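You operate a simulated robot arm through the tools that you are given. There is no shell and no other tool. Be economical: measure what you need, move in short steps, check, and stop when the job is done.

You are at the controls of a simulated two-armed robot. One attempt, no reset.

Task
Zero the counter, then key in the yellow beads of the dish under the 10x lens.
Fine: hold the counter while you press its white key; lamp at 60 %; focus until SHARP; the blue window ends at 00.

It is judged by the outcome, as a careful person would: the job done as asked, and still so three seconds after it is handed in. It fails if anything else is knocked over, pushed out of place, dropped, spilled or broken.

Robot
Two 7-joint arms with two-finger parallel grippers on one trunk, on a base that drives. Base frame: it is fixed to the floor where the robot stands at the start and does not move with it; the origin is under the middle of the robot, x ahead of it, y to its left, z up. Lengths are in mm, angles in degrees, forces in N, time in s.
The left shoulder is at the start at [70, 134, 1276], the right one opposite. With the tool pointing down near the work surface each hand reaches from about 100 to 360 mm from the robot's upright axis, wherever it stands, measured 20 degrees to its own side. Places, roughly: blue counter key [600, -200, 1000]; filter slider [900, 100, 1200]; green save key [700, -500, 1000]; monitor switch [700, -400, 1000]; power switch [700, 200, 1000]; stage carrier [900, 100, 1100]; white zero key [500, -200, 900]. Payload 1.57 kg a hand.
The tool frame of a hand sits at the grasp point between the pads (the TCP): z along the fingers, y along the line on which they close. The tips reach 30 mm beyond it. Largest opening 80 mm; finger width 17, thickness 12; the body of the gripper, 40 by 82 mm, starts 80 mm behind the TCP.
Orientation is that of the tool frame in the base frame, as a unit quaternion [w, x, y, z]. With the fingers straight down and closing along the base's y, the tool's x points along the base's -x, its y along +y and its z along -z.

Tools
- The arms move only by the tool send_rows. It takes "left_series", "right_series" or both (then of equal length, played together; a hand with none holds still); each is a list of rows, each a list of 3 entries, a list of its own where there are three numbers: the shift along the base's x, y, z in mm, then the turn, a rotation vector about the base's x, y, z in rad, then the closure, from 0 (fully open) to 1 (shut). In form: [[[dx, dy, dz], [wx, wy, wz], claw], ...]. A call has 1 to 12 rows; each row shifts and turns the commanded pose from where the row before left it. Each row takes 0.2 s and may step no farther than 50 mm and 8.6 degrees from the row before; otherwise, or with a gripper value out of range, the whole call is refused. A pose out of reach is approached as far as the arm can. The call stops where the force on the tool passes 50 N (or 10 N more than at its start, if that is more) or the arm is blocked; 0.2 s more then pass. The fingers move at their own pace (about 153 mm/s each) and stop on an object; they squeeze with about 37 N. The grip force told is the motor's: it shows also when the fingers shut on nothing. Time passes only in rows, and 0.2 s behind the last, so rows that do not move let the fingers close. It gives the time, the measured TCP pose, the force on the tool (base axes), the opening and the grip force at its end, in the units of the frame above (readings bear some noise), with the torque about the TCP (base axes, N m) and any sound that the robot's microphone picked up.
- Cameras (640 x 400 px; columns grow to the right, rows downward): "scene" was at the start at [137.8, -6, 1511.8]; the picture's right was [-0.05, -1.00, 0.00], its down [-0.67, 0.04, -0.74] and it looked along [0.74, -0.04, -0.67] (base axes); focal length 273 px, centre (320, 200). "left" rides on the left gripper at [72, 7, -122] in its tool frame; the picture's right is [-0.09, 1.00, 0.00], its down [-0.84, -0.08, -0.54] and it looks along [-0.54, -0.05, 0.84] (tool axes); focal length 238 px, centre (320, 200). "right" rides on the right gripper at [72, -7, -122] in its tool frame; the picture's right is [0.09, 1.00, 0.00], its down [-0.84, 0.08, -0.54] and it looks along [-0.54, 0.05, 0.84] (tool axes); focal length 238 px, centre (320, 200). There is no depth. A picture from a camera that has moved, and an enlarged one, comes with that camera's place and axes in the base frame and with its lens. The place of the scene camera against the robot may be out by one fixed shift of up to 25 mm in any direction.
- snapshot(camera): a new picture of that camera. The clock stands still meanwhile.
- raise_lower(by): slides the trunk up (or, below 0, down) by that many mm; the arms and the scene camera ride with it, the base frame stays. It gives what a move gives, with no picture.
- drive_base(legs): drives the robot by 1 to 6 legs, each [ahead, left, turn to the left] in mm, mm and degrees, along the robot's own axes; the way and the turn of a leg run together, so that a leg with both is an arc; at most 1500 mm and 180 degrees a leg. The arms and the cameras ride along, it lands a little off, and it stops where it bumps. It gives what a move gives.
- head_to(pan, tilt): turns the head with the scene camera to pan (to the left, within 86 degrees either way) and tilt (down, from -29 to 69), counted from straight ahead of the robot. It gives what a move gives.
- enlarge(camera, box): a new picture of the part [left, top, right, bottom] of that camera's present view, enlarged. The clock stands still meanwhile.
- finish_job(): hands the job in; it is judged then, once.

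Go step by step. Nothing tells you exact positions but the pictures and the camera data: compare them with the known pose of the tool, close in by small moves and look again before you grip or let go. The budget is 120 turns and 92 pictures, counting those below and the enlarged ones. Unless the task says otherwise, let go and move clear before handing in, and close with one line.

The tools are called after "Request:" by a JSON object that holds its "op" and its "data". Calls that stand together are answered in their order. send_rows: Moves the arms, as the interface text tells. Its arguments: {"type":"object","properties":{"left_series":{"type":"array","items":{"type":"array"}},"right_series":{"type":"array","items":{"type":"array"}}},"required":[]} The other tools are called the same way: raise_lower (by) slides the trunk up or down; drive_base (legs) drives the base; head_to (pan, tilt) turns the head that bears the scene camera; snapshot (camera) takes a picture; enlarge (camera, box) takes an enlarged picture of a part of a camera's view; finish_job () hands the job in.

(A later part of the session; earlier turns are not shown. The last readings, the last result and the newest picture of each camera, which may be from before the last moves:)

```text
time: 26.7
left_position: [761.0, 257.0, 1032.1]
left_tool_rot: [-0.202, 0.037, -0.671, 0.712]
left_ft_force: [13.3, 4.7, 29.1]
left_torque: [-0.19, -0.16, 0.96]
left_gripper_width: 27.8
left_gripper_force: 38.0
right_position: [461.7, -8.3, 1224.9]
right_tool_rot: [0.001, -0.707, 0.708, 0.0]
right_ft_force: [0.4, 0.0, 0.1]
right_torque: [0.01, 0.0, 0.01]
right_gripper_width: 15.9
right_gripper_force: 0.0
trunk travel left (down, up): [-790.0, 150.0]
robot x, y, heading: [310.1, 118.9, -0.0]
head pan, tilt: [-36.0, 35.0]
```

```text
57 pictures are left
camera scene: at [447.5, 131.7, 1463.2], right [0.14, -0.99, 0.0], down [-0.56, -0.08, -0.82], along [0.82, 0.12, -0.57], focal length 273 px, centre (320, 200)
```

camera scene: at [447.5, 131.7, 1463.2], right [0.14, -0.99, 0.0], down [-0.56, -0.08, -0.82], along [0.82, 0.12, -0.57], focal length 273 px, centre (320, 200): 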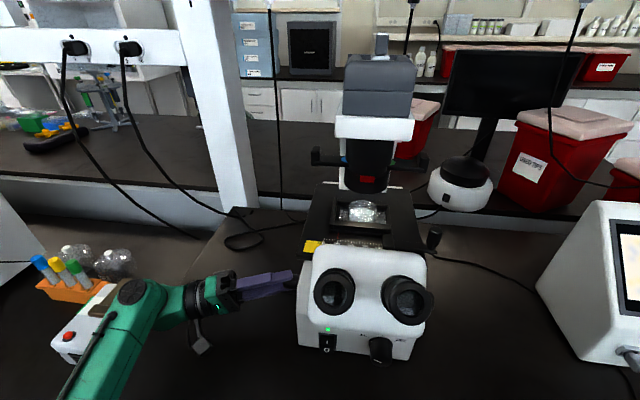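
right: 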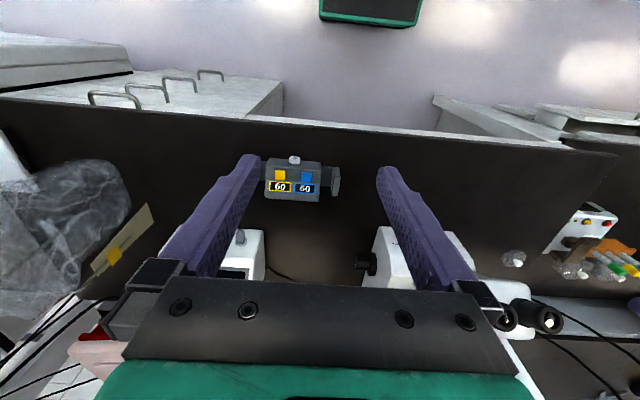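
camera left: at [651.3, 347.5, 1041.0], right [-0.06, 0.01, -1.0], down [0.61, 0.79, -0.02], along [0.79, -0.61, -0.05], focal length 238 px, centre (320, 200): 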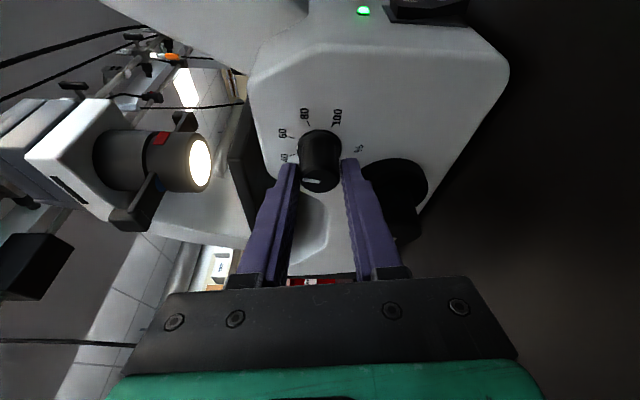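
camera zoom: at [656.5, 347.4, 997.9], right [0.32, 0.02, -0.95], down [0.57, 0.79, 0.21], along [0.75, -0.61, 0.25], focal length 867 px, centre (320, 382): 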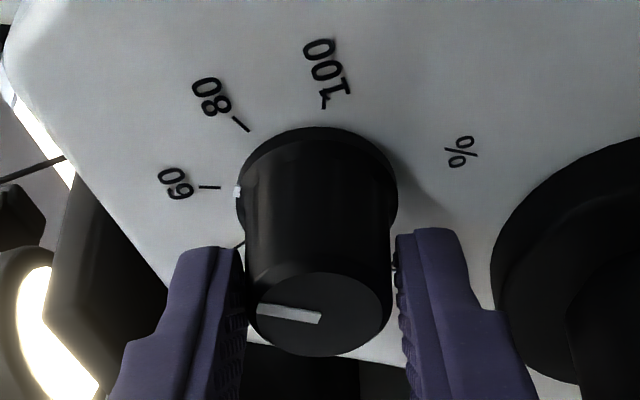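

The notch now lines up with 60. I release, back off along the tool axis, and try the head again.

Request:
{"op": "send_rows", "data": {"left_series": [[[0, 0, 0], [0, 0, 0], 0.4], [[0, 0, 0], [0, 0, 0], 0.4], [[-6.5, 18.8, -1.9], [0, 0, 0], 0.4], [[-6.5, 18.8, -1.9], [0, 0, 0], 0.4], [[-8, 23.5, -2.4], [0, 0, 0], 0.4]]}}

Request:
{"op": "head_to", "data": {"pan": -25, "tilt": 30}}

Request:
{"op": "snapshot", "data": {"camera": "scene"}}

Request:
{"op": "snapshot", "data": {"camera": "right"}}

```text
time: 27.9
left_position: [738.9, 318.1, 1025.1]
left_tool_rot: [-0.199, 0.035, -0.673, 0.712]
left_ft_force: [0.6, 0.5, 0.2]
left_torque: [-0.01, 0.01, -0.02]
left_gripper_width: 48.0
left_gripper_force: 0.1
right_position: [462.5, -9.2, 1224.1]
right_tool_rot: [0.002, -0.707, 0.707, -0.001]
right_ft_force: [-0.4, 0.9, 0.0]
right_torque: [-0.04, 0.01, 0.0]
right_gripper_width: 16.2
right_gripper_force: 0.1
trunk travel left (down, up): [-790.0, 150.0]
robot x, y, heading: [307.1, 121.5, -0.0]
head pan, tilt: [-36.0, 35.0]
```

```text
time: 28.6
left_position: [739.5, 317.3, 1025.5]
left_tool_rot: [-0.201, 0.035, -0.673, 0.711]
left_ft_force: [0.1, 0.4, 0.2]
left_torque: [0.01, -0.04, 0.02]
left_gripper_width: 48.2
left_gripper_force: 0.0
right_position: [461.1, -8.1, 1226.1]
right_tool_rot: [0.002, -0.706, 0.708, 0.003]
right_ft_force: [0.1, -0.7, 0.2]
right_torque: [-0.03, -0.01, 0.02]
right_gripper_width: 15.9
right_gripper_force: 0.0
trunk travel left (down, up): [-790.0, 150.0]
robot x, y, heading: [305.3, 120.6, 0.3]
head pan, tilt: [-25.0, 30.0]
```

```text
56 pictures are left
camera scene: at [449.2, 130.1, 1466.2], right [0.13, -0.99, 0.0], down [-0.53, -0.07, -0.84], along [0.84, 0.11, -0.54], focal length 273 px, centre (320, 200)
```

scene: 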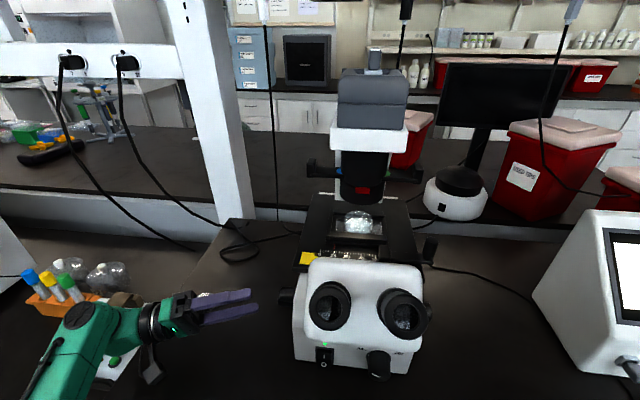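

```text
55 pictures are left
camera right: at [470.0, -81.9, 1347.4], right [-1.0, -0.09, 0.0], down [-0.07, 0.83, 0.55], along [-0.05, 0.55, -0.84], focal length 238 px, centre (320, 200)
```

right: 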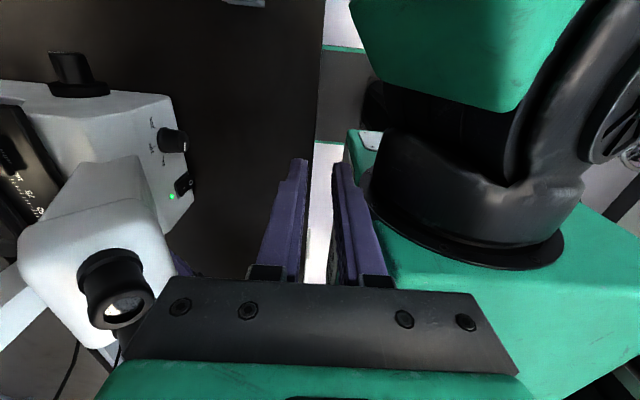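

Lamp knob done and released. Head pan seems stuck, so wrist cameras will have to read the monitor. Next, the objective knob with the right hand: I pitch it forward (20° below level) below eyepiece height.

Request:
{"op": "send_rows", "data": {"right_series": [[[0, 0, -10], [0, -0.1357, 0], 0.5], [[0, 0, -10], [0, -0.1357, 0], 0.5], [[5, 5, -10], [0, -0.1357, 0], 0.5], [[5, 5, -10], [0, -0.1357, 0], 0.5], [[5, 5, -10], [0, -0.1357, 0], 0.5], [[5, 5, -10], [0, -0.1357, 0], 0.5], [[5, 5, -10], [0, -0.1357, 0], 0.5], [[5, 5, -10], [0, -0.1357, 0], 0.5], [[5, 5, -10], [0, -0.1357, 0], 0.5]]}}

Request:
{"op": "snapshot", "data": {"camera": "right"}}

```text
time: 29.4
left_position: [741.9, 319.3, 1023.6]
left_tool_rot: [-0.199, 0.037, -0.673, 0.712]
left_ft_force: [0.2, -0.3, -0.9]
left_torque: [-0.03, -0.01, -0.04]
left_gripper_width: 48.0
left_gripper_force: 0.1
right_position: [490.8, -9.1, 1235.5]
right_tool_rot: [0.164, -0.583, 0.794, -0.05]
right_ft_force: [0.1, -0.3, -0.1]
right_torque: [0.0, -0.01, 0.01]
right_gripper_width: 39.9
right_gripper_force: 0.2
right hand out of reach, approached as far as the arm can: row 4
trunk travel left (down, up): [-790.0, 150.0]
robot x, y, heading: [309.7, 122.6, -0.0]
head pan, tilt: [-25.0, 30.0]
stopped in row 4 (right hand): the arm was blocked; the commanded pose is now the measured one
```

```text
54 pictures are left
camera right: at [440.2, -92.7, 1337.7], right [-0.93, 0.23, -0.29], down [-0.02, 0.75, 0.66], along [0.37, 0.62, -0.7], focal length 238 px, centre (320, 200)
```

right: 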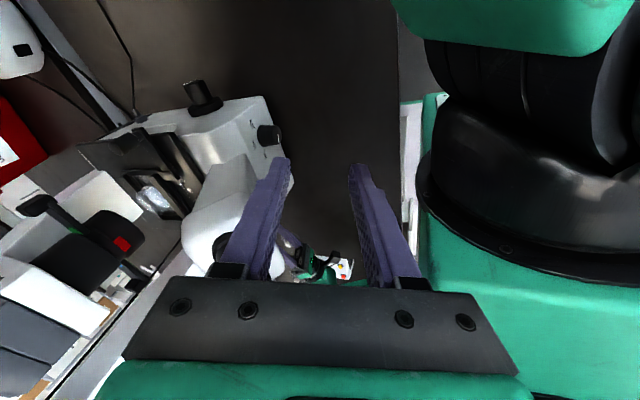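

The right arm is cramped near the body. I move it ahead and outward first, then continue pitching.

Request:
{"op": "send_rows", "data": {"right_series": [[[10, -20, 0], [0, 0, 0], 0.5], [[15, -20, 0], [0, 0, 0], 0.5], [[20, -20, 0], [0, 0, 0], 0.5], [[20, -20, 0], [0, 0, 0], 0.5], [[20, -20, -10], [0, -0.1, 0], 0.5], [[10, 0, -10], [0, -0.1, 0], 0.5], [[0, 0, -10], [0, -0.1, 0], 0.5], [[0, 0, -10], [0, -0.1, 0], 0.5], [[0, 0, -10], [0, -0.1, 0], 0.5]]}}

Request:
{"op": "snapshot", "data": {"camera": "right"}}

```text
time: 31.5
left_position: [738.6, 318.6, 1025.6]
left_tool_rot: [-0.2, 0.035, -0.673, 0.711]
left_ft_force: [-0.3, 0.9, -0.1]
left_torque: [0.0, 0.03, 0.0]
left_gripper_width: 48.3
left_gripper_force: 0.0
right_position: [528.5, -5.3, 1247.1]
right_tool_rot: [0.348, -0.547, 0.733, -0.208]
right_ft_force: [13.7, -4.3, 10.8]
right_torque: [0.15, 1.46, 0.34]
right_gripper_width: 40.2
right_gripper_force: 0.0
right hand out of reach, approached as far as the arm can: row 2, 3, 4, 5, 6, 7, 8, 9
trunk travel left (down, up): [-790.0, 150.0]
robot x, y, heading: [306.6, 121.1, -0.3]
head pan, tilt: [-25.0, 30.0]
stopped in row 9 (right hand): the force on the tool passed its limit at 148 N (the readings are from after the stop); the commanded pose is now the measured one
```

```text
53 pictures are left
camera right: at [432.8, -85.7, 1312.9], right [-0.67, 0.23, -0.71], down [-0.32, 0.78, 0.55], along [0.67, 0.59, -0.45], focal length 238 px, centre (320, 200)
```

right: 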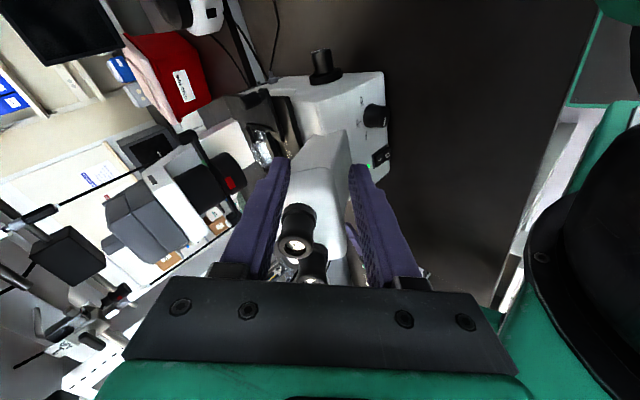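

A blow of force was seen; I check the scene for contact.

Request:
{"op": "head_to", "data": {"pan": 0, "tilt": 50}}

Request:
{"op": "snapshot", "data": {"camera": "scene"}}

Request:
{"op": "snapshot", "data": {"camera": "left"}}

```text
time: 32.4
left_position: [740.1, 317.4, 1026.5]
left_tool_rot: [-0.199, 0.035, -0.672, 0.712]
left_ft_force: [0.2, -0.5, 0.1]
left_torque: [0.0, -0.02, -0.02]
left_gripper_width: 48.1
left_gripper_force: 0.0
right_position: [530.8, -8.5, 1245.2]
right_tool_rot: [0.349, -0.545, 0.732, -0.211]
right_ft_force: [54.8, -31.4, 45.2]
right_torque: [1.38, 6.57, 2.92]
right_gripper_width: 40.2
right_gripper_force: 0.1
trunk travel left (down, up): [-790.0, 150.0]
robot x, y, heading: [309.0, 116.9, 0.2]
head pan, tilt: [0.0, 50.0]
```

```text
52 pictures are left
camera scene: at [439.0, 81.2, 1458.4], right [-0.43, -0.9, 0.0], down [-0.55, 0.26, -0.79], along [0.72, -0.34, -0.61], focal length 273 px, centre (320, 200)
```

scene: 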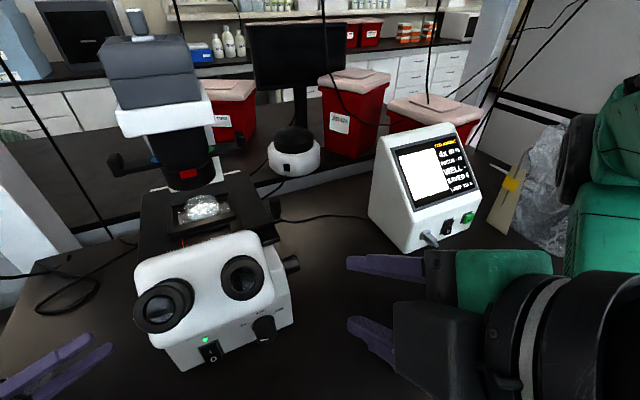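

```text
51 pictures are left
camera left: at [636.1, 408.7, 991.2], right [0.32, 0.02, -0.95], down [0.58, 0.79, 0.21], along [0.75, -0.61, 0.24], focal length 238 px, centre (320, 200)
```

left: 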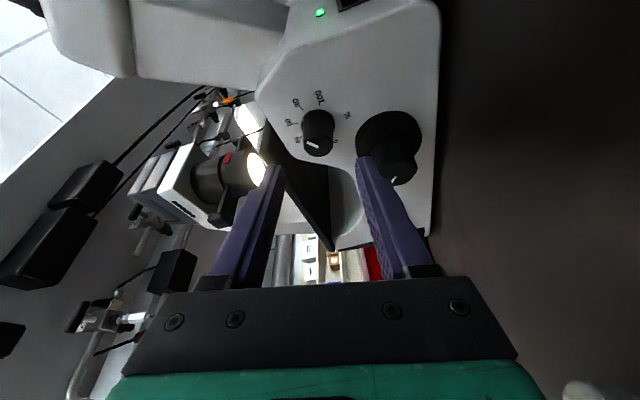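

The contact is only between the robot's own head and right wrist (monitor already shows 60 %). I move the right hand away, down and outward.

Request:
{"op": "send_rows", "data": {"right_series": [[[5, -15, -15], [0, 0, 0], 0.5], [[5, -20, -15], [0, 0, 0], 0.5], [[5, -25, -15], [0, 0, 0], 0.5], [[5, -25, -15], [0, 0, 0], 0.5], [[5, -25, -15], [0, 0, 0], 0.5], [[5, -25, -15], [0, 0, 0], 0.5]]}}

Request:
{"op": "snapshot", "data": {"camera": "scene"}}

```text
time: 33.8
left_position: [739.6, 317.1, 1024.9]
left_tool_rot: [-0.201, 0.036, -0.673, 0.711]
left_ft_force: [-0.2, 0.3, -0.7]
left_torque: [0.0, 0.03, -0.02]
left_gripper_width: 48.2
left_gripper_force: 0.1
right_position: [534.4, -36.2, 1251.6]
right_tool_rot: [0.349, -0.547, 0.733, -0.207]
right_ft_force: [0.1, -1.1, -0.4]
right_torque: [0.01, 0.02, 0.01]
right_gripper_width: 40.0
right_gripper_force: 0.1
right hand out of reach, approached as far as the arm can: row 1, 2, 3, 4, 5, 6
trunk travel left (down, up): [-790.0, 150.0]
robot x, y, heading: [306.9, 120.7, -0.0]
head pan, tilt: [0.0, 50.0]
```

```text
50 pictures are left
camera scene: at [437.2, 118.6, 1440.5], right [0.0, -1.0, 0.0], down [-0.77, 0.0, -0.64], along [0.64, 0.0, -0.77], focal length 273 px, centre (320, 200)
```

scene: 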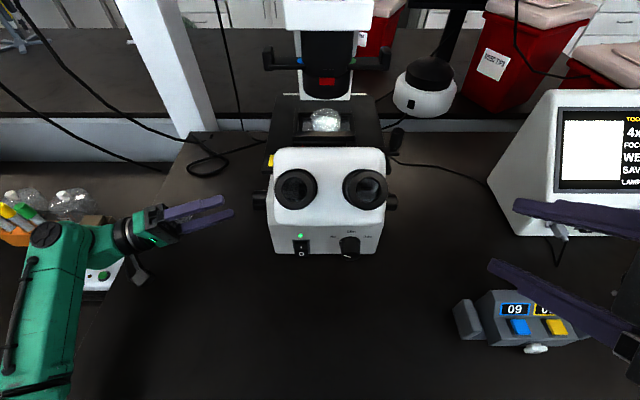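

The right arm is awkward in that pose; I'll use the left arm for the objective knob instead. I back the base off and shift it right so the left shoulder faces the knob.

Request:
{"op": "drive_base", "data": {"legs": [[-150, 0, 0], [0, -185, 0]]}}

Request:
{"op": "send_rows", "data": {"left_series": [[[0, 0, 8], [0, 0.1454, 0], 0.3], [[0, 0, 8], [0, 0.1454, 0], 0.3], [[0, 0, 8], [0, 0.1454, 0], 0.3], [[0, 0, 8], [0, 0.1454, 0], 0.3], [[0, 0, 8], [0, 0.1454, 0], 0.3], [[0, 0, 8], [0, 0.1454, 0], 0.3], [[0, 0, 8], [0, 0.1454, 0], 0.3], [[0, 0, 8], [0, 0.1454, 0], 0.3], [[0, 0, 8], [0, 0.1454, 0], 0.3], [[0, 0, 8], [0, 0.1454, 0], 0.3], [[0, 0, 0], [0, 0.1454, 0], 0.3], [[0, 0, 0], [0, 0.1454, 0], 0.3]], "right_series": [[[0, -10, 0], [0, 0.12, 0], 0.5], [[0, -10, 0], [0, 0.12, 0], 0.5], [[0, -10, 0], [0, 0.12, 0], 0.5], [[0, -10, 0], [0, 0.12, 0], 0.5], [[0, -10, 0], [0, 0.12, 0], 0.5], [[0, -5, 0], [0, 0.12, 0], 0.5], [[0, -5, 0], [0, 0, -0.1], 0.5], [[0, -5, 0], [0, 0, -0.14], 0.5], [[0, -5, 0], [0, 0, -0.14], 0.5], [[0, -5, 0], [0, 0, -0.14], 0.5], [[0, -5, 0], [0, 0, -0.14], 0.5], [[0, -5, 0], [0, 0, -0.14], 0.5]]}}

Request:
{"op": "snapshot", "data": {"camera": "scene"}}

```text
time: 36.3
left_position: [590.8, 132.3, 1025.2]
left_tool_rot: [-0.199, 0.035, -0.672, 0.712]
left_ft_force: [-0.8, 0.1, -0.2]
left_torque: [-0.02, 0.02, -0.03]
left_gripper_width: 47.9
left_gripper_force: 0.0
right_position: [385.4, -222.0, 1252.0]
right_tool_rot: [0.347, -0.547, 0.733, -0.208]
right_ft_force: [0.2, -0.3, 0.0]
right_torque: [-0.03, 0.01, 0.02]
right_gripper_width: 39.9
right_gripper_force: 0.0
trunk travel left (down, up): [-790.0, 150.0]
robot x, y, heading: [155.8, -69.5, 0.2]
head pan, tilt: [0.0, 50.0]
```

```text
time: 38.9
left_position: [590.2, 130.3, 1104.2]
left_tool_rot: [-0.388, -0.568, 0.585, -0.43]
left_ft_force: [0.3, -0.9, -0.2]
left_torque: [0.0, 0.0, 0.0]
left_gripper_width: 56.0
left_gripper_force: 0.2
right_position: [353.0, -253.4, 1241.2]
right_tool_rot: [0.062, -0.223, 0.973, -0.027]
right_ft_force: [-1.0, -0.4, 0.7]
right_torque: [0.03, -0.01, 0.02]
right_gripper_width: 39.9
right_gripper_force: 0.0
right hand out of reach, approached as far as the arm can: row 1, 2, 3, 4, 5, 6
trunk travel left (down, up): [-790.0, 150.0]
robot x, y, heading: [155.7, -72.6, -0.1]
head pan, tilt: [0.0, 50.0]
```

```text
49 pictures are left
camera scene: at [288.3, -68.4, 1440.4], right [0.0, -1.0, 0.0], down [-0.77, 0.0, -0.64], along [0.64, 0.0, -0.77], focal length 273 px, centre (320, 200)
```

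scene: 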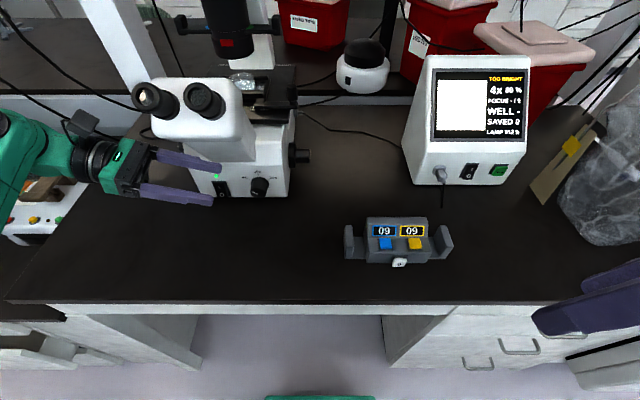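

Request:
{"op": "enlarge", "data": {"camera": "scene", "box": [420, 60, 540, 150]}}

Request:
{"op": "enlarge", "data": {"camera": "scene", "box": [180, 60, 320, 210]}}

```text
4.44 times, centred on (480, 105) of scene
camera zoom: at [288.3, -68.4, 1440.4], right [0.0, -1.0, 0.0], down [-0.77, 0.0, -0.64], along [0.64, 0.0, -0.77], focal length 1213 px, centre (-391, 622)
```

zoom: 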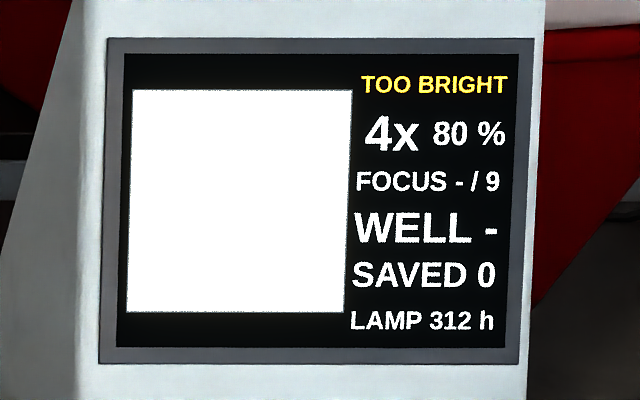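

```text
2.67 times, centred on (250, 135) of scene
camera zoom: at [288.3, -68.4, 1440.4], right [0.0, -1.0, 0.0], down [-0.77, 0.0, -0.64], along [0.64, 0.0, -0.77], focal length 728 px, centre (507, 373)
```

zoom: 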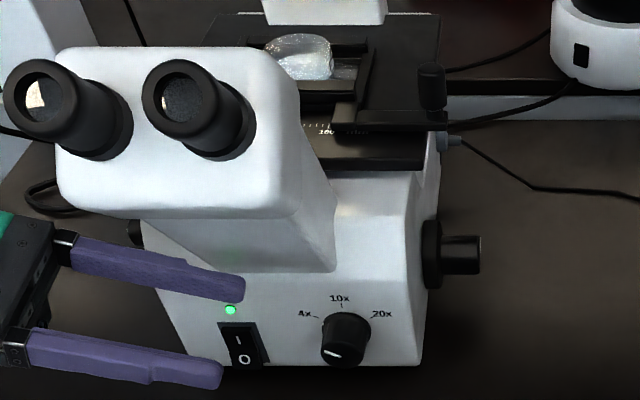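

The display says 80 % (I'll correct this when back at that knob). Now I yaw the left hand to point ahead at the objective knob.

Request:
{"op": "send_rows", "data": {"left_series": [[[-2, -5, -6], [0, 0, 0.1428], 0.3], [[-2, -5, -6], [0, 0, 0.1428], 0.3], [[-2, -5, -6], [0, 0, 0.1428], 0.3], [[-2, -5, -6], [0, 0, 0.1428], 0.3], [[-2, -5, -6], [0, 0, 0.1428], 0.3], [[0, -5, -6], [0, 0, 0.1428], 0.3], [[0, -5, -6], [0, 0, 0.1428], 0.3], [[0, -5, -6], [0, 0, 0.1428], 0.3], [[0, -5, -6], [0, 0, 0.1428], 0.3], [[0, -5, -6], [0, 0, 0.1428], 0.3], [[0, -5, -6], [0, 0, 0.1428], 0.3]]}}

Request:
{"op": "snapshot", "data": {"camera": "left"}}

```text
time: 41.3
left_position: [586.9, 126.8, 1079.1]
left_tool_rot: [0.199, 0.72, -0.38, 0.545]
left_ft_force: [-0.4, 0.0, -0.7]
left_torque: [-0.02, 0.02, 0.0]
left_gripper_width: 55.9
left_gripper_force: 0.2
left hand out of reach, approached as far as the arm can: row 5, 6, 7, 8, 9, 10, 11
right_position: [352.5, -251.2, 1241.7]
right_tool_rot: [0.062, -0.224, 0.972, -0.028]
right_ft_force: [-0.3, 0.1, 0.3]
right_torque: [0.03, 0.01, -0.01]
right_gripper_width: 40.1
right_gripper_force: 0.1
trunk travel left (down, up): [-790.0, 150.0]
robot x, y, heading: [157.1, -65.3, 0.3]
head pan, tilt: [0.0, 50.0]
```

```text
46 pictures are left
camera left: at [512.4, 185.5, 1184.2], right [-0.77, -0.6, -0.21], down [-0.38, 0.71, -0.6], along [0.51, -0.38, -0.77], focal length 238 px, centre (320, 200)
```

left: 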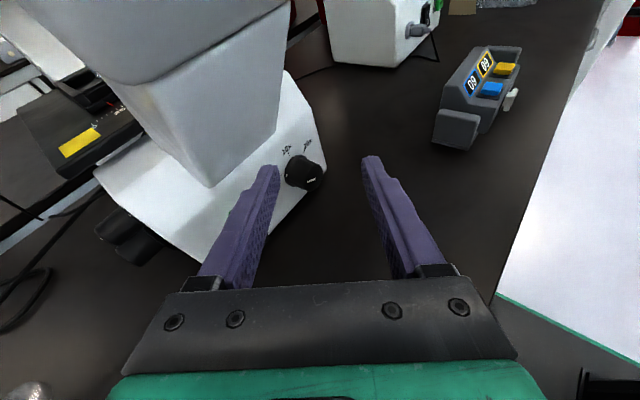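

The left wrist can't yaw that far. The right arm near its natural pose suits better: tool pitched 45° forward with fingers closing along y. I reorient it, then move the base left.

Request:
{"op": "send_rows", "data": {"right_series": [[[14, 9, -5], [0, 0, -0.1135], 0.4], [[14, 9, -5], [0, 0, -0.1135], 0.4], [[14, 9, -5], [0, 0, -0.1135], 0.4], [[14, 9, -5], [0, 0, -0.1135], 0.4], [[14, 9, -10], [0, -0.13, 0], 0.4], [[14, 9, -10], [0, -0.13, 0], 0.4], [[14, 9, -10], [0, -0.13, 0], 0.4], [[14, 9, -10], [0, -0.13, 0], 0.4], [[14, 9, -10], [0, -0.13, 0], 0.4]]}}

Request:
{"op": "drive_base", "data": {"legs": [[0, 240, 0]]}}

Request:
{"op": "snapshot", "data": {"camera": "right"}}

Request:
{"op": "snapshot", "data": {"camera": "scene"}}

```text
time: 43.3
left_position: [586.5, 127.2, 1077.7]
left_tool_rot: [0.2, 0.72, -0.38, 0.544]
left_ft_force: [0.4, 0.0, 0.3]
left_torque: [-0.01, 0.05, -0.01]
left_gripper_width: 56.0
left_gripper_force: 0.1
right_position: [478.0, -170.3, 1172.1]
right_tool_rot: [0.37, 0.013, 0.928, -0.038]
right_ft_force: [0.4, -0.3, -0.8]
right_torque: [0.02, 0.03, 0.0]
right_gripper_width: 48.0
right_gripper_force: 0.0
trunk travel left (down, up): [-790.0, 150.0]
robot x, y, heading: [154.1, -68.1, 0.4]
head pan, tilt: [0.0, 50.0]
```

```text
time: 45.0
left_position: [586.4, 365.6, 1078.0]
left_tool_rot: [0.199, 0.72, -0.38, 0.545]
left_ft_force: [-0.7, 0.0, -0.6]
left_torque: [0.0, -0.01, -0.03]
left_gripper_width: 55.9
left_gripper_force: 0.1
right_position: [478.3, 64.4, 1171.6]
right_tool_rot: [0.37, 0.015, 0.928, -0.038]
right_ft_force: [-0.4, -0.2, 0.0]
right_torque: [0.01, 0.0, 0.0]
right_gripper_width: 47.8
right_gripper_force: 0.1
trunk travel left (down, up): [-790.0, 150.0]
robot x, y, heading: [158.9, 174.0, 0.2]
head pan, tilt: [0.0, 50.0]
```

```text
45 pictures are left
camera right: at [343.2, 68.2, 1210.5], right [-0.01, 0.99, -0.12], down [0.24, 0.12, 0.96], along [0.97, -0.02, -0.24], focal length 238 px, centre (320, 200)
```

right: 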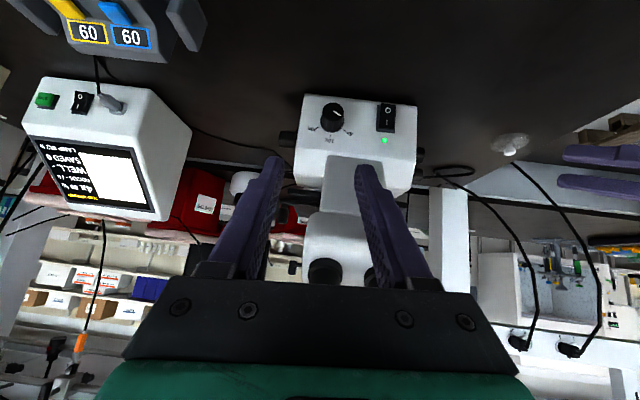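

```text
44 pictures are left
camera scene: at [287.4, 169.5, 1440.5], right [0.0, -1.0, 0.0], down [-0.77, 0.0, -0.64], along [0.64, 0.0, -0.77], focal length 273 px, centre (320, 200)
```

scene: 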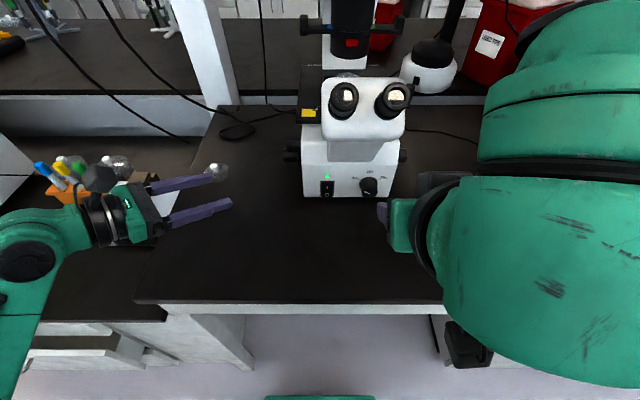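

Request:
{"op": "enlarge", "data": {"camera": "right", "box": [270, 80, 430, 180]}}

```text
4.00 times, centred on (350, 130) of right
camera zoom: at [343.2, 68.2, 1210.5], right [-0.01, 0.99, -0.12], down [0.24, 0.12, 0.96], along [0.97, -0.02, -0.24], focal length 953 px, centre (200, 480)
```

zoom: 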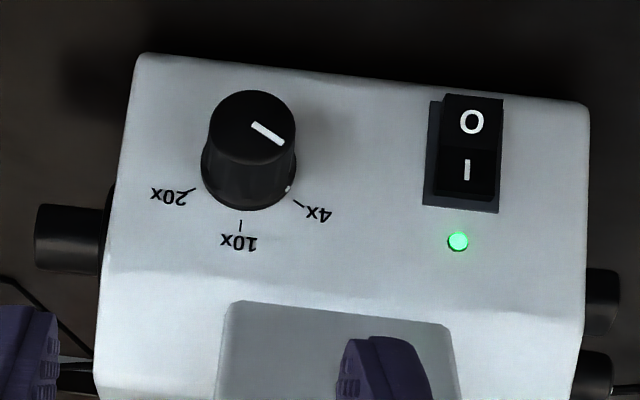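

The right camera sees both the knob and the monitor. Knob tip ≈ (695, 64, 970), 10x lies about 59° on (+x rotation). I lower the right hand first, then drive 100 mm ahead.

Request:
{"op": "send_rows", "data": {"right_series": [[[0, 0, -25], [0.059, 0, 0.056], 0.25], [[0, 0, -25], [0, 0, 0], 0.25], [[0, 0, -25], [0, 0, 0], 0.25], [[0, 0, -25], [0, 0, 0], 0.25], [[0, 0, -25], [0, 0, 0], 0.25]]}}

Request:
{"op": "drive_base", "data": {"legs": [[120, 0, 0]]}}

Request:
{"op": "snapshot", "data": {"camera": "right"}}

```text
time: 46.2
left_position: [589.9, 365.7, 1077.5]
left_tool_rot: [0.2, 0.721, -0.38, 0.544]
left_ft_force: [-0.3, 0.5, -0.3]
left_torque: [0.0, 0.03, 0.01]
left_gripper_width: 55.9
left_gripper_force: 0.0
right_position: [501.6, 83.2, 1072.9]
right_tool_rot: [0.362, -0.017, 0.932, -0.021]
right_ft_force: [0.6, 0.2, -0.8]
right_torque: [0.0, 0.05, 0.0]
right_gripper_width: 59.8
right_gripper_force: 0.1
right hand out of reach, approached as far as the arm can: row 1, 2, 3, 4, 5
trunk travel left (down, up): [-790.0, 150.0]
robot x, y, heading: [154.0, 173.0, 0.2]
head pan, tilt: [0.0, 50.0]
```

```text
time: 47.5
left_position: [705.0, 366.4, 1078.5]
left_tool_rot: [0.2, 0.72, -0.381, 0.545]
left_ft_force: [-0.1, -1.4, -0.4]
left_torque: [-0.01, 0.02, -0.01]
left_gripper_width: 56.2
left_gripper_force: 0.1
right_position: [618.5, 84.7, 1073.5]
right_tool_rot: [0.362, -0.018, 0.932, -0.02]
right_ft_force: [-0.1, 0.1, 0.1]
right_torque: [0.03, -0.04, 0.01]
right_gripper_width: 60.1
right_gripper_force: 0.1
trunk travel left (down, up): [-790.0, 150.0]
robot x, y, heading: [277.5, 168.9, 0.4]
head pan, tilt: [0.0, 50.0]
```

```text
42 pictures are left
camera right: at [484.6, 77.1, 1116.1], right [-0.09, 0.99, -0.11], down [0.25, 0.13, 0.96], along [0.96, 0.05, -0.26], focal length 238 px, centre (320, 200)
```

right: 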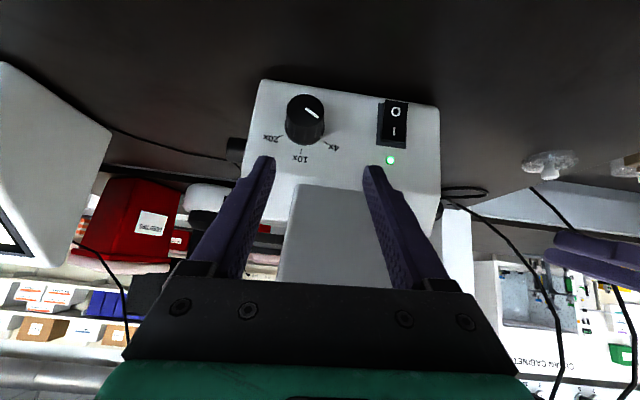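

Reach is limited downward, so I lower the trunk 60 mm and then centre on the knob.

Request:
{"op": "raise_lower", "data": {"by": -60}}

Request:
{"op": "send_rows", "data": {"right_series": [[[5, -10, 0], [0, 0, 0], 0.25], [[5, -11, 0], [0, 0, 0], 0.25]]}}

Request:
{"op": "enlarge", "data": {"camera": "right", "box": [220, 70, 420, 210]}}

```text
time: 48.5
left_position: [707.1, 366.3, 1018.1]
left_tool_rot: [0.2, 0.72, -0.38, 0.545]
left_ft_force: [-0.3, 0.2, 0.1]
left_torque: [0.02, 0.01, 0.02]
left_gripper_width: 55.8
left_gripper_force: 0.0
right_position: [619.3, 85.2, 1014.7]
right_tool_rot: [0.363, -0.018, 0.931, -0.021]
right_ft_force: [0.5, -0.7, -0.7]
right_torque: [0.0, 0.0, -0.01]
right_gripper_width: 60.0
right_gripper_force: 0.0
trunk travel left (down, up): [-730.0, 210.0]
robot x, y, heading: [273.7, 169.5, 0.0]
head pan, tilt: [0.0, 50.0]
```

```text
time: 49.1
left_position: [708.3, 366.5, 1018.0]
left_tool_rot: [0.2, 0.72, -0.381, 0.545]
left_ft_force: [0.3, -0.4, -0.3]
left_torque: [-0.01, 0.01, 0.02]
left_gripper_width: 56.2
left_gripper_force: 0.0
right_position: [631.5, 66.9, 1016.8]
right_tool_rot: [0.362, -0.017, 0.932, -0.021]
right_ft_force: [0.8, -0.1, 0.0]
right_torque: [0.03, 0.01, 0.03]
right_gripper_width: 59.9
right_gripper_force: 0.1
right hand out of reach, approached as far as the arm can: row 2
trunk travel left (down, up): [-730.0, 210.0]
robot x, y, heading: [278.8, 174.2, -0.0]
head pan, tilt: [0.0, 50.0]
```

```text
2.86 times, centred on (320, 140) of right
camera zoom: at [498.0, 58.6, 1058.1], right [-0.09, 0.99, -0.11], down [0.25, 0.13, 0.96], along [0.96, 0.05, -0.26], focal length 681 px, centre (320, 371)
```

zoom: 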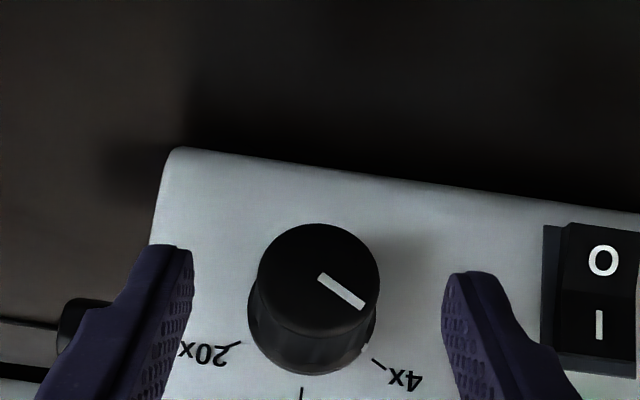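

Knob tip ≈ (695, 65, 972) and fingers straddle it well. I advance 60 mm ahead and 30 mm down.

Request:
{"op": "send_rows", "data": {"right_series": [[[20, -1, -10], [0, 0, 0], 0.25], [[20, -1, -10], [0, 0, 0], 0.25], [[20, 0, -10], [0, 0, 0], 0.25]]}}

```text
time: 50.1
left_position: [680.5, 364.9, 1029.6]
left_tool_rot: [0.196, 0.712, -0.384, 0.554]
left_ft_force: [-1.3, 0.6, 0.1]
left_torque: [-0.04, -0.02, 0.01]
left_gripper_width: 55.9
left_gripper_force: 0.0
right_position: [666.3, 69.7, 1000.6]
right_tool_rot: [0.38, -0.023, 0.924, -0.018]
right_ft_force: [-0.5, -0.1, 0.7]
right_torque: [-0.01, 0.02, -0.01]
right_gripper_width: 60.1
right_gripper_force: 0.0
trunk travel left (down, up): [-730.0, 210.0]
robot x, y, heading: [272.3, 171.7, 0.0]
head pan, tilt: [0.0, 50.0]
stopped in row 3 (right hand): the arm was blocked; the commanded pose is now the measured one
```

Request:
{"op": "snapshot", "data": {"camera": "scene"}}

Request:
{"op": "snapshot", "data": {"camera": "left"}}

```text
40 pictures are left
camera scene: at [371.9, 170.7, 1383.5], right [0.0, -1.0, 0.0], down [-0.75, 0.0, -0.66], along [0.66, 0.0, -0.75], focal length 273 px, centre (320, 200)
```

scene: 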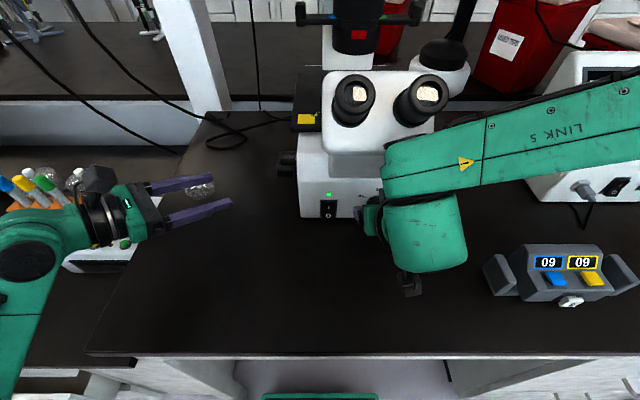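

```text
39 pictures are left
camera left: at [603.5, 423.6, 1133.5], right [-0.77, -0.6, -0.23], down [-0.36, 0.71, -0.61], along [0.53, -0.38, -0.76], focal length 238 px, centre (320, 200)
```

left: 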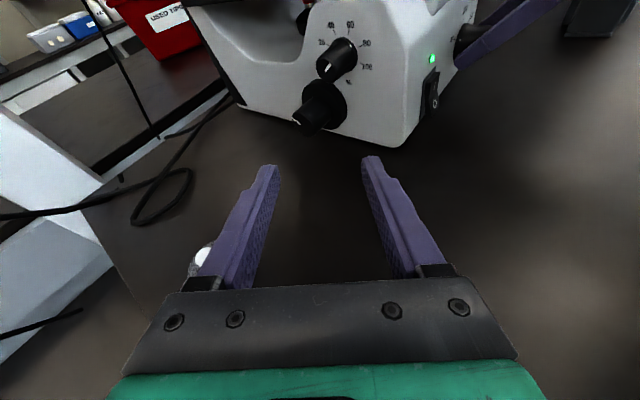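

The right forearm came close to the eyepieces, so I back the base off. I'll come from the front-right instead, with the wrist to the right of the knob.

Request:
{"op": "drive_base", "data": {"legs": [[-90, 0, 0], [0, -120, 0]]}}

Request:
{"op": "send_rows", "data": {"right_series": [[[0, 5, 5], [0.12, 0, 0], 0.25], [[0, 5, 5], [0.12, 0, 0], 0.25], [[0, 5, 5], [0.12, 0, 0], 0.25]]}}

Request:
{"op": "snapshot", "data": {"camera": "scene"}}

Request:
{"op": "snapshot", "data": {"camera": "right"}}

```text
time: 52.0
left_position: [616.1, 250.8, 1018.8]
left_tool_rot: [0.199, 0.721, -0.379, 0.545]
left_ft_force: [-0.9, 0.5, -0.2]
left_torque: [0.01, -0.01, 0.0]
left_gripper_width: 56.0
left_gripper_force: 0.1
right_position: [603.1, -45.4, 987.6]
right_tool_rot: [0.366, -0.024, 0.93, -0.018]
right_ft_force: [-0.3, -0.7, -0.1]
right_torque: [0.01, -0.03, 0.0]
right_gripper_width: 59.8
right_gripper_force: 0.1
trunk travel left (down, up): [-730.0, 210.0]
robot x, y, heading: [186.9, 58.8, 0.4]
head pan, tilt: [0.0, 50.0]
```

```text
time: 52.8
left_position: [615.3, 250.5, 1019.2]
left_tool_rot: [0.199, 0.721, -0.379, 0.545]
left_ft_force: [-0.1, 0.5, 0.5]
left_torque: [0.02, 0.02, -0.01]
left_gripper_width: 55.8
left_gripper_force: 0.1
right_position: [602.3, -32.7, 1002.6]
right_tool_rot: [0.364, 0.043, 0.919, 0.149]
right_ft_force: [-0.5, 0.2, 0.0]
right_torque: [-0.02, -0.01, 0.04]
right_gripper_width: 60.1
right_gripper_force: 0.0
trunk travel left (down, up): [-730.0, 210.0]
robot x, y, heading: [186.3, 54.6, 0.2]
head pan, tilt: [0.0, 50.0]
```

```text
38 pictures are left
camera scene: at [318.0, 53.7, 1380.4], right [0.0, -1.0, 0.0], down [-0.77, 0.0, -0.64], along [0.64, 0.0, -0.77], focal length 273 px, centre (320, 200)
```

scene: 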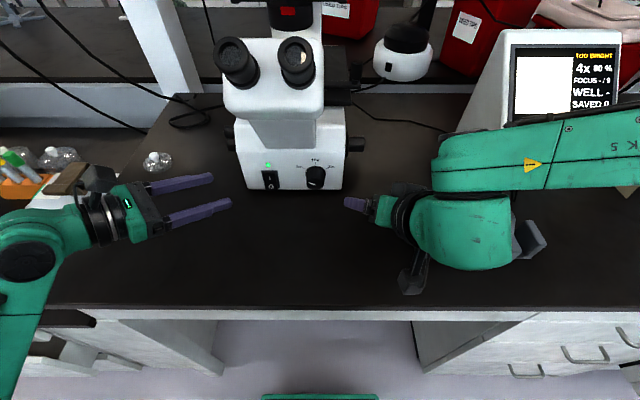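

```text
37 pictures are left
camera right: at [468.2, -55.2, 1037.1], right [-0.1, 0.96, 0.25], down [0.24, -0.22, 0.95], along [0.97, 0.15, -0.21], focal length 238 px, centre (320, 200)
```

right: 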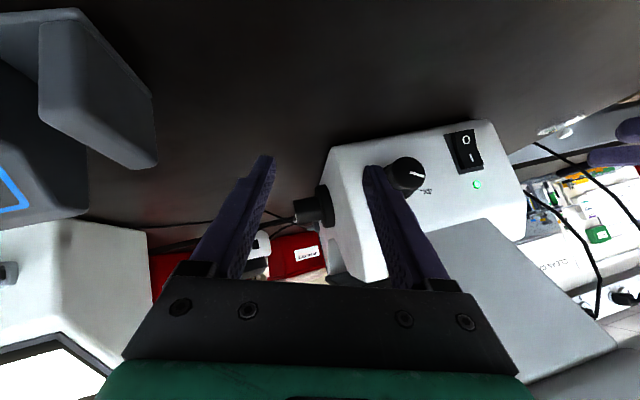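

The right arm's forearm geometry is tight there; the left arm in its lamp-turning posture is cleaner. I raise and retract the right hand, and roll the left hand about its own axis so its fingers close perpendicular to the objective knob axis.

Request:
{"op": "send_rows", "data": {"left_series": [[[-2, 0, 3], [0.0913, -0.1008, -0.0468], 0.25], [[-2, 0, 3], [0.0913, -0.1008, -0.0468], 0.25], [[-2, 0, 3], [0.0913, -0.1008, -0.0468], 0.25], [[-2, 0, 3], [0.0913, -0.1008, -0.0468], 0.25], [[-2, 0, 3], [0.0913, -0.1008, -0.0468], 0.25], [[-2, 0, 3], [0.0913, -0.1008, -0.0468], 0.25], [[0, 0, 0], [0.0913, -0.1008, -0.0468], 0.25], [[0, 0, 0], [0.0913, -0.1008, -0.0468], 0.25], [[0, 0, 0], [0.0913, -0.1008, -0.0468], 0.25], [[0, 0, 0], [0.0913, -0.1008, -0.0468], 0.25], [[0, 0, 0], [0.0913, -0.1008, -0.0468], 0.25], [[0, 0, 0], [0.0913, -0.1008, -0.0468], 0.25]], "right_series": [[[-10, -3, 20], [-0.12, 0, 0], 0.8], [[-10, -3, 20], [-0.12, 0, 0], 0.8], [[-10, -3, 20], [-0.12, 0, 0], 0.8], [[-10, -3, 20], [0, 0.1, 0], 0.8], [[-15, -5, 20], [0, 0.1, 0], 0.8], [[-15, -5, 20], [0, 0.1, 0], 0.8], [[-15, -5, 20], [0, 0.1, 0], 0.8], [[-15, -5, 20], [0, 0.1, 0], 0.8], [[-15, -5, 20], [0, 0.1, 0], 0.8], [[-15, -5, 20], [0, 0.1, 0], 0.8], [[-15, -5, 20], [0, 0.1, 0], 0.8], [[-15, -5, 20], [0, 0, 0], 0.8]]}}

Request:
{"op": "snapshot", "data": {"camera": "scene"}}

```text
time: 55.4
left_position: [611.0, 254.7, 1041.8]
left_tool_rot: [0.286, -0.179, 0.794, -0.505]
left_ft_force: [-0.1, 0.3, 0.1]
left_torque: [-0.01, 0.01, 0.01]
left_gripper_width: 60.0
left_gripper_force: 0.0
left hand out of reach, approached as far as the arm can: row 6
right_position: [441.2, -86.7, 1244.6]
right_tool_rot: [-0.026, -0.029, 0.999, -0.006]
right_ft_force: [-0.3, 0.1, -0.1]
right_torque: [0.03, -0.01, 0.01]
right_gripper_width: 16.0
right_gripper_force: 0.0
trunk travel left (down, up): [-730.0, 210.0]
robot x, y, heading: [187.3, 57.8, 0.4]
head pan, tilt: [0.0, 50.0]
```

```text
36 pictures are left
camera scene: at [316.7, 54.2, 1380.6], right [0.0, -1.0, 0.0], down [-0.77, 0.0, -0.64], along [0.64, 0.0, -0.77], focal length 273 px, centre (320, 200)
```

scene: 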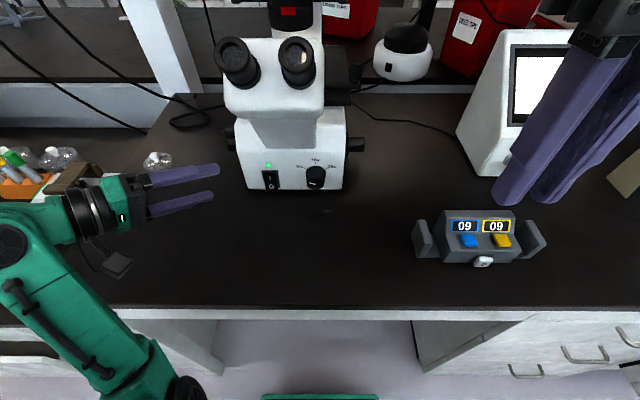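

Good posture. I shift the base 40 ahead and 125 right, lower the left hand to the standoff and look.

Request:
{"op": "drive_base", "data": {"legs": [[35, -125, 0]]}}

Request:
{"op": "send_rows", "data": {"left_series": [[[0, 0, -20], [0, 0, 0], 0.25], [[0, 0, -20], [0, 0, 0], 0.25]]}}

Request:
{"op": "snapshot", "data": {"camera": "left"}}

```text
time: 56.7
left_position: [646.2, 135.5, 1041.3]
left_tool_rot: [0.286, -0.181, 0.793, -0.507]
left_ft_force: [0.7, 0.0, 1.2]
left_torque: [-0.01, -0.01, -0.01]
left_gripper_width: 60.0
left_gripper_force: 0.1
right_position: [477.4, -203.5, 1244.0]
right_tool_rot: [-0.027, -0.03, 0.999, -0.008]
right_ft_force: [-0.4, 0.2, 0.9]
right_torque: [-0.01, -0.01, 0.03]
right_gripper_width: 16.0
right_gripper_force: 0.1
trunk travel left (down, up): [-730.0, 210.0]
robot x, y, heading: [223.4, -66.7, 0.5]
head pan, tilt: [0.0, 50.0]
```

```text
time: 57.3
left_position: [644.9, 134.3, 1003.1]
left_tool_rot: [0.287, -0.182, 0.793, -0.506]
left_ft_force: [-0.7, -0.2, -0.4]
left_torque: [0.0, 0.04, 0.0]
left_gripper_width: 60.0
left_gripper_force: 0.0
right_position: [477.9, -205.1, 1243.3]
right_tool_rot: [-0.026, -0.03, 0.999, -0.008]
right_ft_force: [0.1, 0.8, -0.7]
right_torque: [-0.02, -0.01, -0.01]
right_gripper_width: 15.7
right_gripper_force: 0.2
trunk travel left (down, up): [-730.0, 210.0]
robot x, y, heading: [223.8, -64.0, 0.5]
head pan, tilt: [0.0, 50.0]
```

```text
35 pictures are left
camera left: at [511.7, 181.3, 1015.7], right [0.07, 0.47, -0.88], down [0.3, 0.83, 0.47], along [0.95, -0.3, -0.08], focal length 238 px, centre (320, 200)
```

left: 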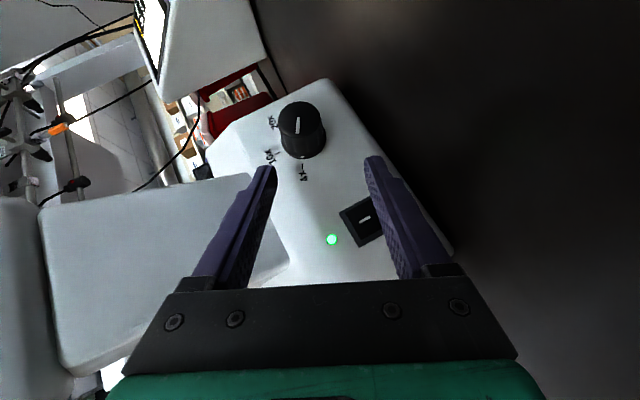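

Triangulating with both wrist cameras, the knob tip is at (667, 64.5, 986) with its face near x≈698. I line up on the tool axis and then slide in.

Request:
{"op": "send_rows", "data": {"left_series": [[[-18, -10, 10.5], [0, 0, 0], 0.25], [[14, -15.4, -7.1], [0, 0, 0], 0.25]]}}

Request:
{"op": "snapshot", "data": {"camera": "left"}}

```text
time: 57.9
left_position: [652.9, 131.6, 1002.8]
left_tool_rot: [0.305, -0.173, 0.813, -0.466]
left_ft_force: [-0.9, -0.1, 0.4]
left_torque: [-0.04, -0.03, 0.0]
left_gripper_width: 59.8
left_gripper_force: 0.0
left hand out of reach, approached as far as the arm can: row 1
right_position: [477.7, -205.3, 1244.4]
right_tool_rot: [-0.026, -0.029, 0.999, -0.007]
right_ft_force: [0.3, 0.9, 0.5]
right_torque: [0.0, 0.02, -0.01]
right_gripper_width: 15.6
right_gripper_force: 0.0
trunk travel left (down, up): [-730.0, 210.0]
robot x, y, heading: [223.8, -67.3, 0.3]
head pan, tilt: [0.0, 50.0]
```

```text
34 pictures are left
camera left: at [517.6, 175.5, 1019.7], right [0.07, 0.56, -0.83], down [0.28, 0.79, 0.55], along [0.96, -0.27, -0.1], focal length 238 px, centre (320, 200)
```

left: 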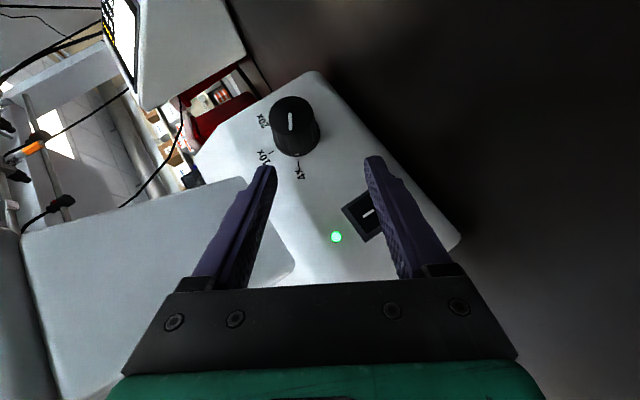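

The arm is at a limit, so I use base and trunk for the sideways correction (-17, -22, +9) and then check before sliding in.

Request:
{"op": "raise_lower", "data": {"by": 9}}

Request:
{"op": "drive_base", "data": {"legs": [[-17, -22, 0]]}}

Request:
{"op": "enlarge", "data": {"camera": "left", "box": [220, 70, 420, 195]}}

```text
time: 58.5
left_position: [652.8, 130.1, 1011.1]
left_tool_rot: [0.302, -0.173, 0.814, -0.465]
left_ft_force: [-0.5, 0.2, 0.1]
left_torque: [-0.02, 0.02, 0.0]
left_gripper_width: 60.0
left_gripper_force: 0.0
right_position: [476.9, -205.8, 1252.6]
right_tool_rot: [-0.026, -0.03, 0.999, -0.008]
right_ft_force: [0.4, 0.7, -0.4]
right_torque: [0.02, 0.01, 0.01]
right_gripper_width: 16.1
right_gripper_force: 0.1
trunk travel left (down, up): [-739.0, 201.0]
robot x, y, heading: [221.3, -64.3, 0.2]
head pan, tilt: [0.0, 50.0]
```

```text
time: 59.3
left_position: [636.0, 112.4, 1007.2]
left_tool_rot: [0.298, -0.175, 0.814, -0.466]
left_ft_force: [-0.2, -0.2, -0.6]
left_torque: [-0.03, -0.02, -0.02]
left_gripper_width: 60.0
left_gripper_force: 0.1
right_position: [465.3, -224.8, 1251.7]
right_tool_rot: [-0.028, -0.03, 0.999, -0.009]
right_ft_force: [-0.3, 0.5, 0.7]
right_torque: [-0.01, 0.06, 0.04]
right_gripper_width: 15.7
right_gripper_force: 0.2
trunk travel left (down, up): [-739.0, 201.0]
robot x, y, heading: [202.1, -90.8, 0.5]
head pan, tilt: [0.0, 50.0]
```

```text
3.20 times, centred on (320, 132) of left
camera zoom: at [502.2, 155.3, 1025.2], right [0.06, 0.55, -0.83], down [0.29, 0.79, 0.55], along [0.96, -0.27, -0.11], focal length 763 px, centre (320, 416)
```

zoom: 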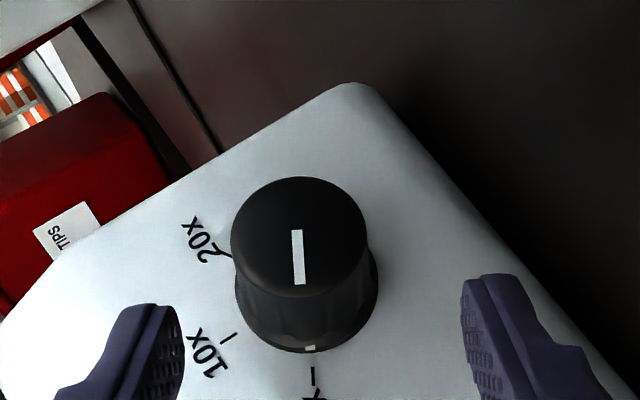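

Well centred. Slide in along the axis.

Request:
{"op": "send_rows", "data": {"left_series": [[[10.3, -10.5, -4.5], [0, 0, 0], 0.25], [[10.3, -10.5, -4.5], [0, 0, 0], 0.25], [[10, -10.5, -4.5], [0, 0, 0], 0.25]]}}

Request:
{"op": "enlarge", "data": {"camera": "left", "box": [220, 70, 420, 195]}}

```text
time: 60.1
left_position: [666.4, 76.6, 995.3]
left_tool_rot: [0.3, -0.174, 0.815, -0.465]
left_ft_force: [0.9, 0.0, -0.4]
left_torque: [0.02, -0.03, 0.0]
left_gripper_width: 60.0
left_gripper_force: 0.0
right_position: [460.9, -230.0, 1251.4]
right_tool_rot: [-0.025, -0.03, 0.999, -0.007]
right_ft_force: [0.8, -0.6, -0.7]
right_torque: [0.04, -0.02, 0.0]
right_gripper_width: 16.3
right_gripper_force: 0.2
trunk travel left (down, up): [-739.0, 201.0]
robot x, y, heading: [202.7, -86.0, 0.6]
head pan, tilt: [0.0, 50.0]
```

```text
3.20 times, centred on (320, 132) of left
camera zoom: at [530.9, 119.7, 1013.8], right [0.07, 0.56, -0.83], down [0.28, 0.79, 0.55], along [0.96, -0.27, -0.11], focal length 763 px, centre (320, 416)
```

zoom: 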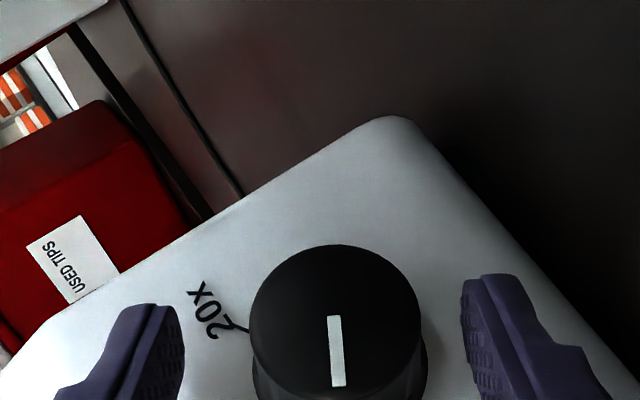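

Request:
{"op": "send_rows", "data": {"left_series": [[[0, 0, 0], [0, 0, 0], 1.0], [[0, 0, 0], [0, 0, 0], 1.0], [[0, -1.41, 1.58], [0.14, 0, 0], 1.0], [[0, -1.62, 1.37], [0.14, 0, 0], 1.0], [[0, -1.79, 1.13], [0.14, 0, 0], 1.0], [[0, -1.93, 0.87], [0.14, 0, 0], 1.0]]}}

Request:
{"op": "snapshot", "data": {"camera": "left"}}

```text
time: 61.5
left_position: [666.8, 73.6, 999.6]
left_tool_rot: [0.334, -0.083, 0.912, -0.222]
left_ft_force: [-5.9, 6.2, -23.0]
left_torque: [0.26, 0.16, -0.84]
left_gripper_width: 35.4
left_gripper_force: 42.9
right_position: [463.6, -224.3, 1253.1]
right_tool_rot: [-0.028, -0.03, 0.999, -0.009]
right_ft_force: [0.9, -0.1, -0.5]
right_torque: [-0.02, 0.01, -0.03]
right_gripper_width: 16.1
right_gripper_force: 0.0
trunk travel left (down, up): [-739.0, 201.0]
robot x, y, heading: [202.1, -88.1, 0.4]
head pan, tilt: [0.0, 50.0]
```

```text
31 pictures are left
camera left: at [531.5, 99.9, 1037.4], right [0.07, 0.91, -0.41], down [0.29, 0.37, 0.88], along [0.96, -0.18, -0.24], focal length 238 px, centre (320, 200)
```

left: 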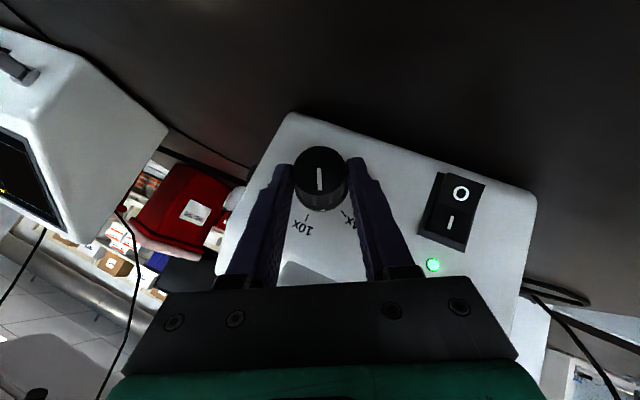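

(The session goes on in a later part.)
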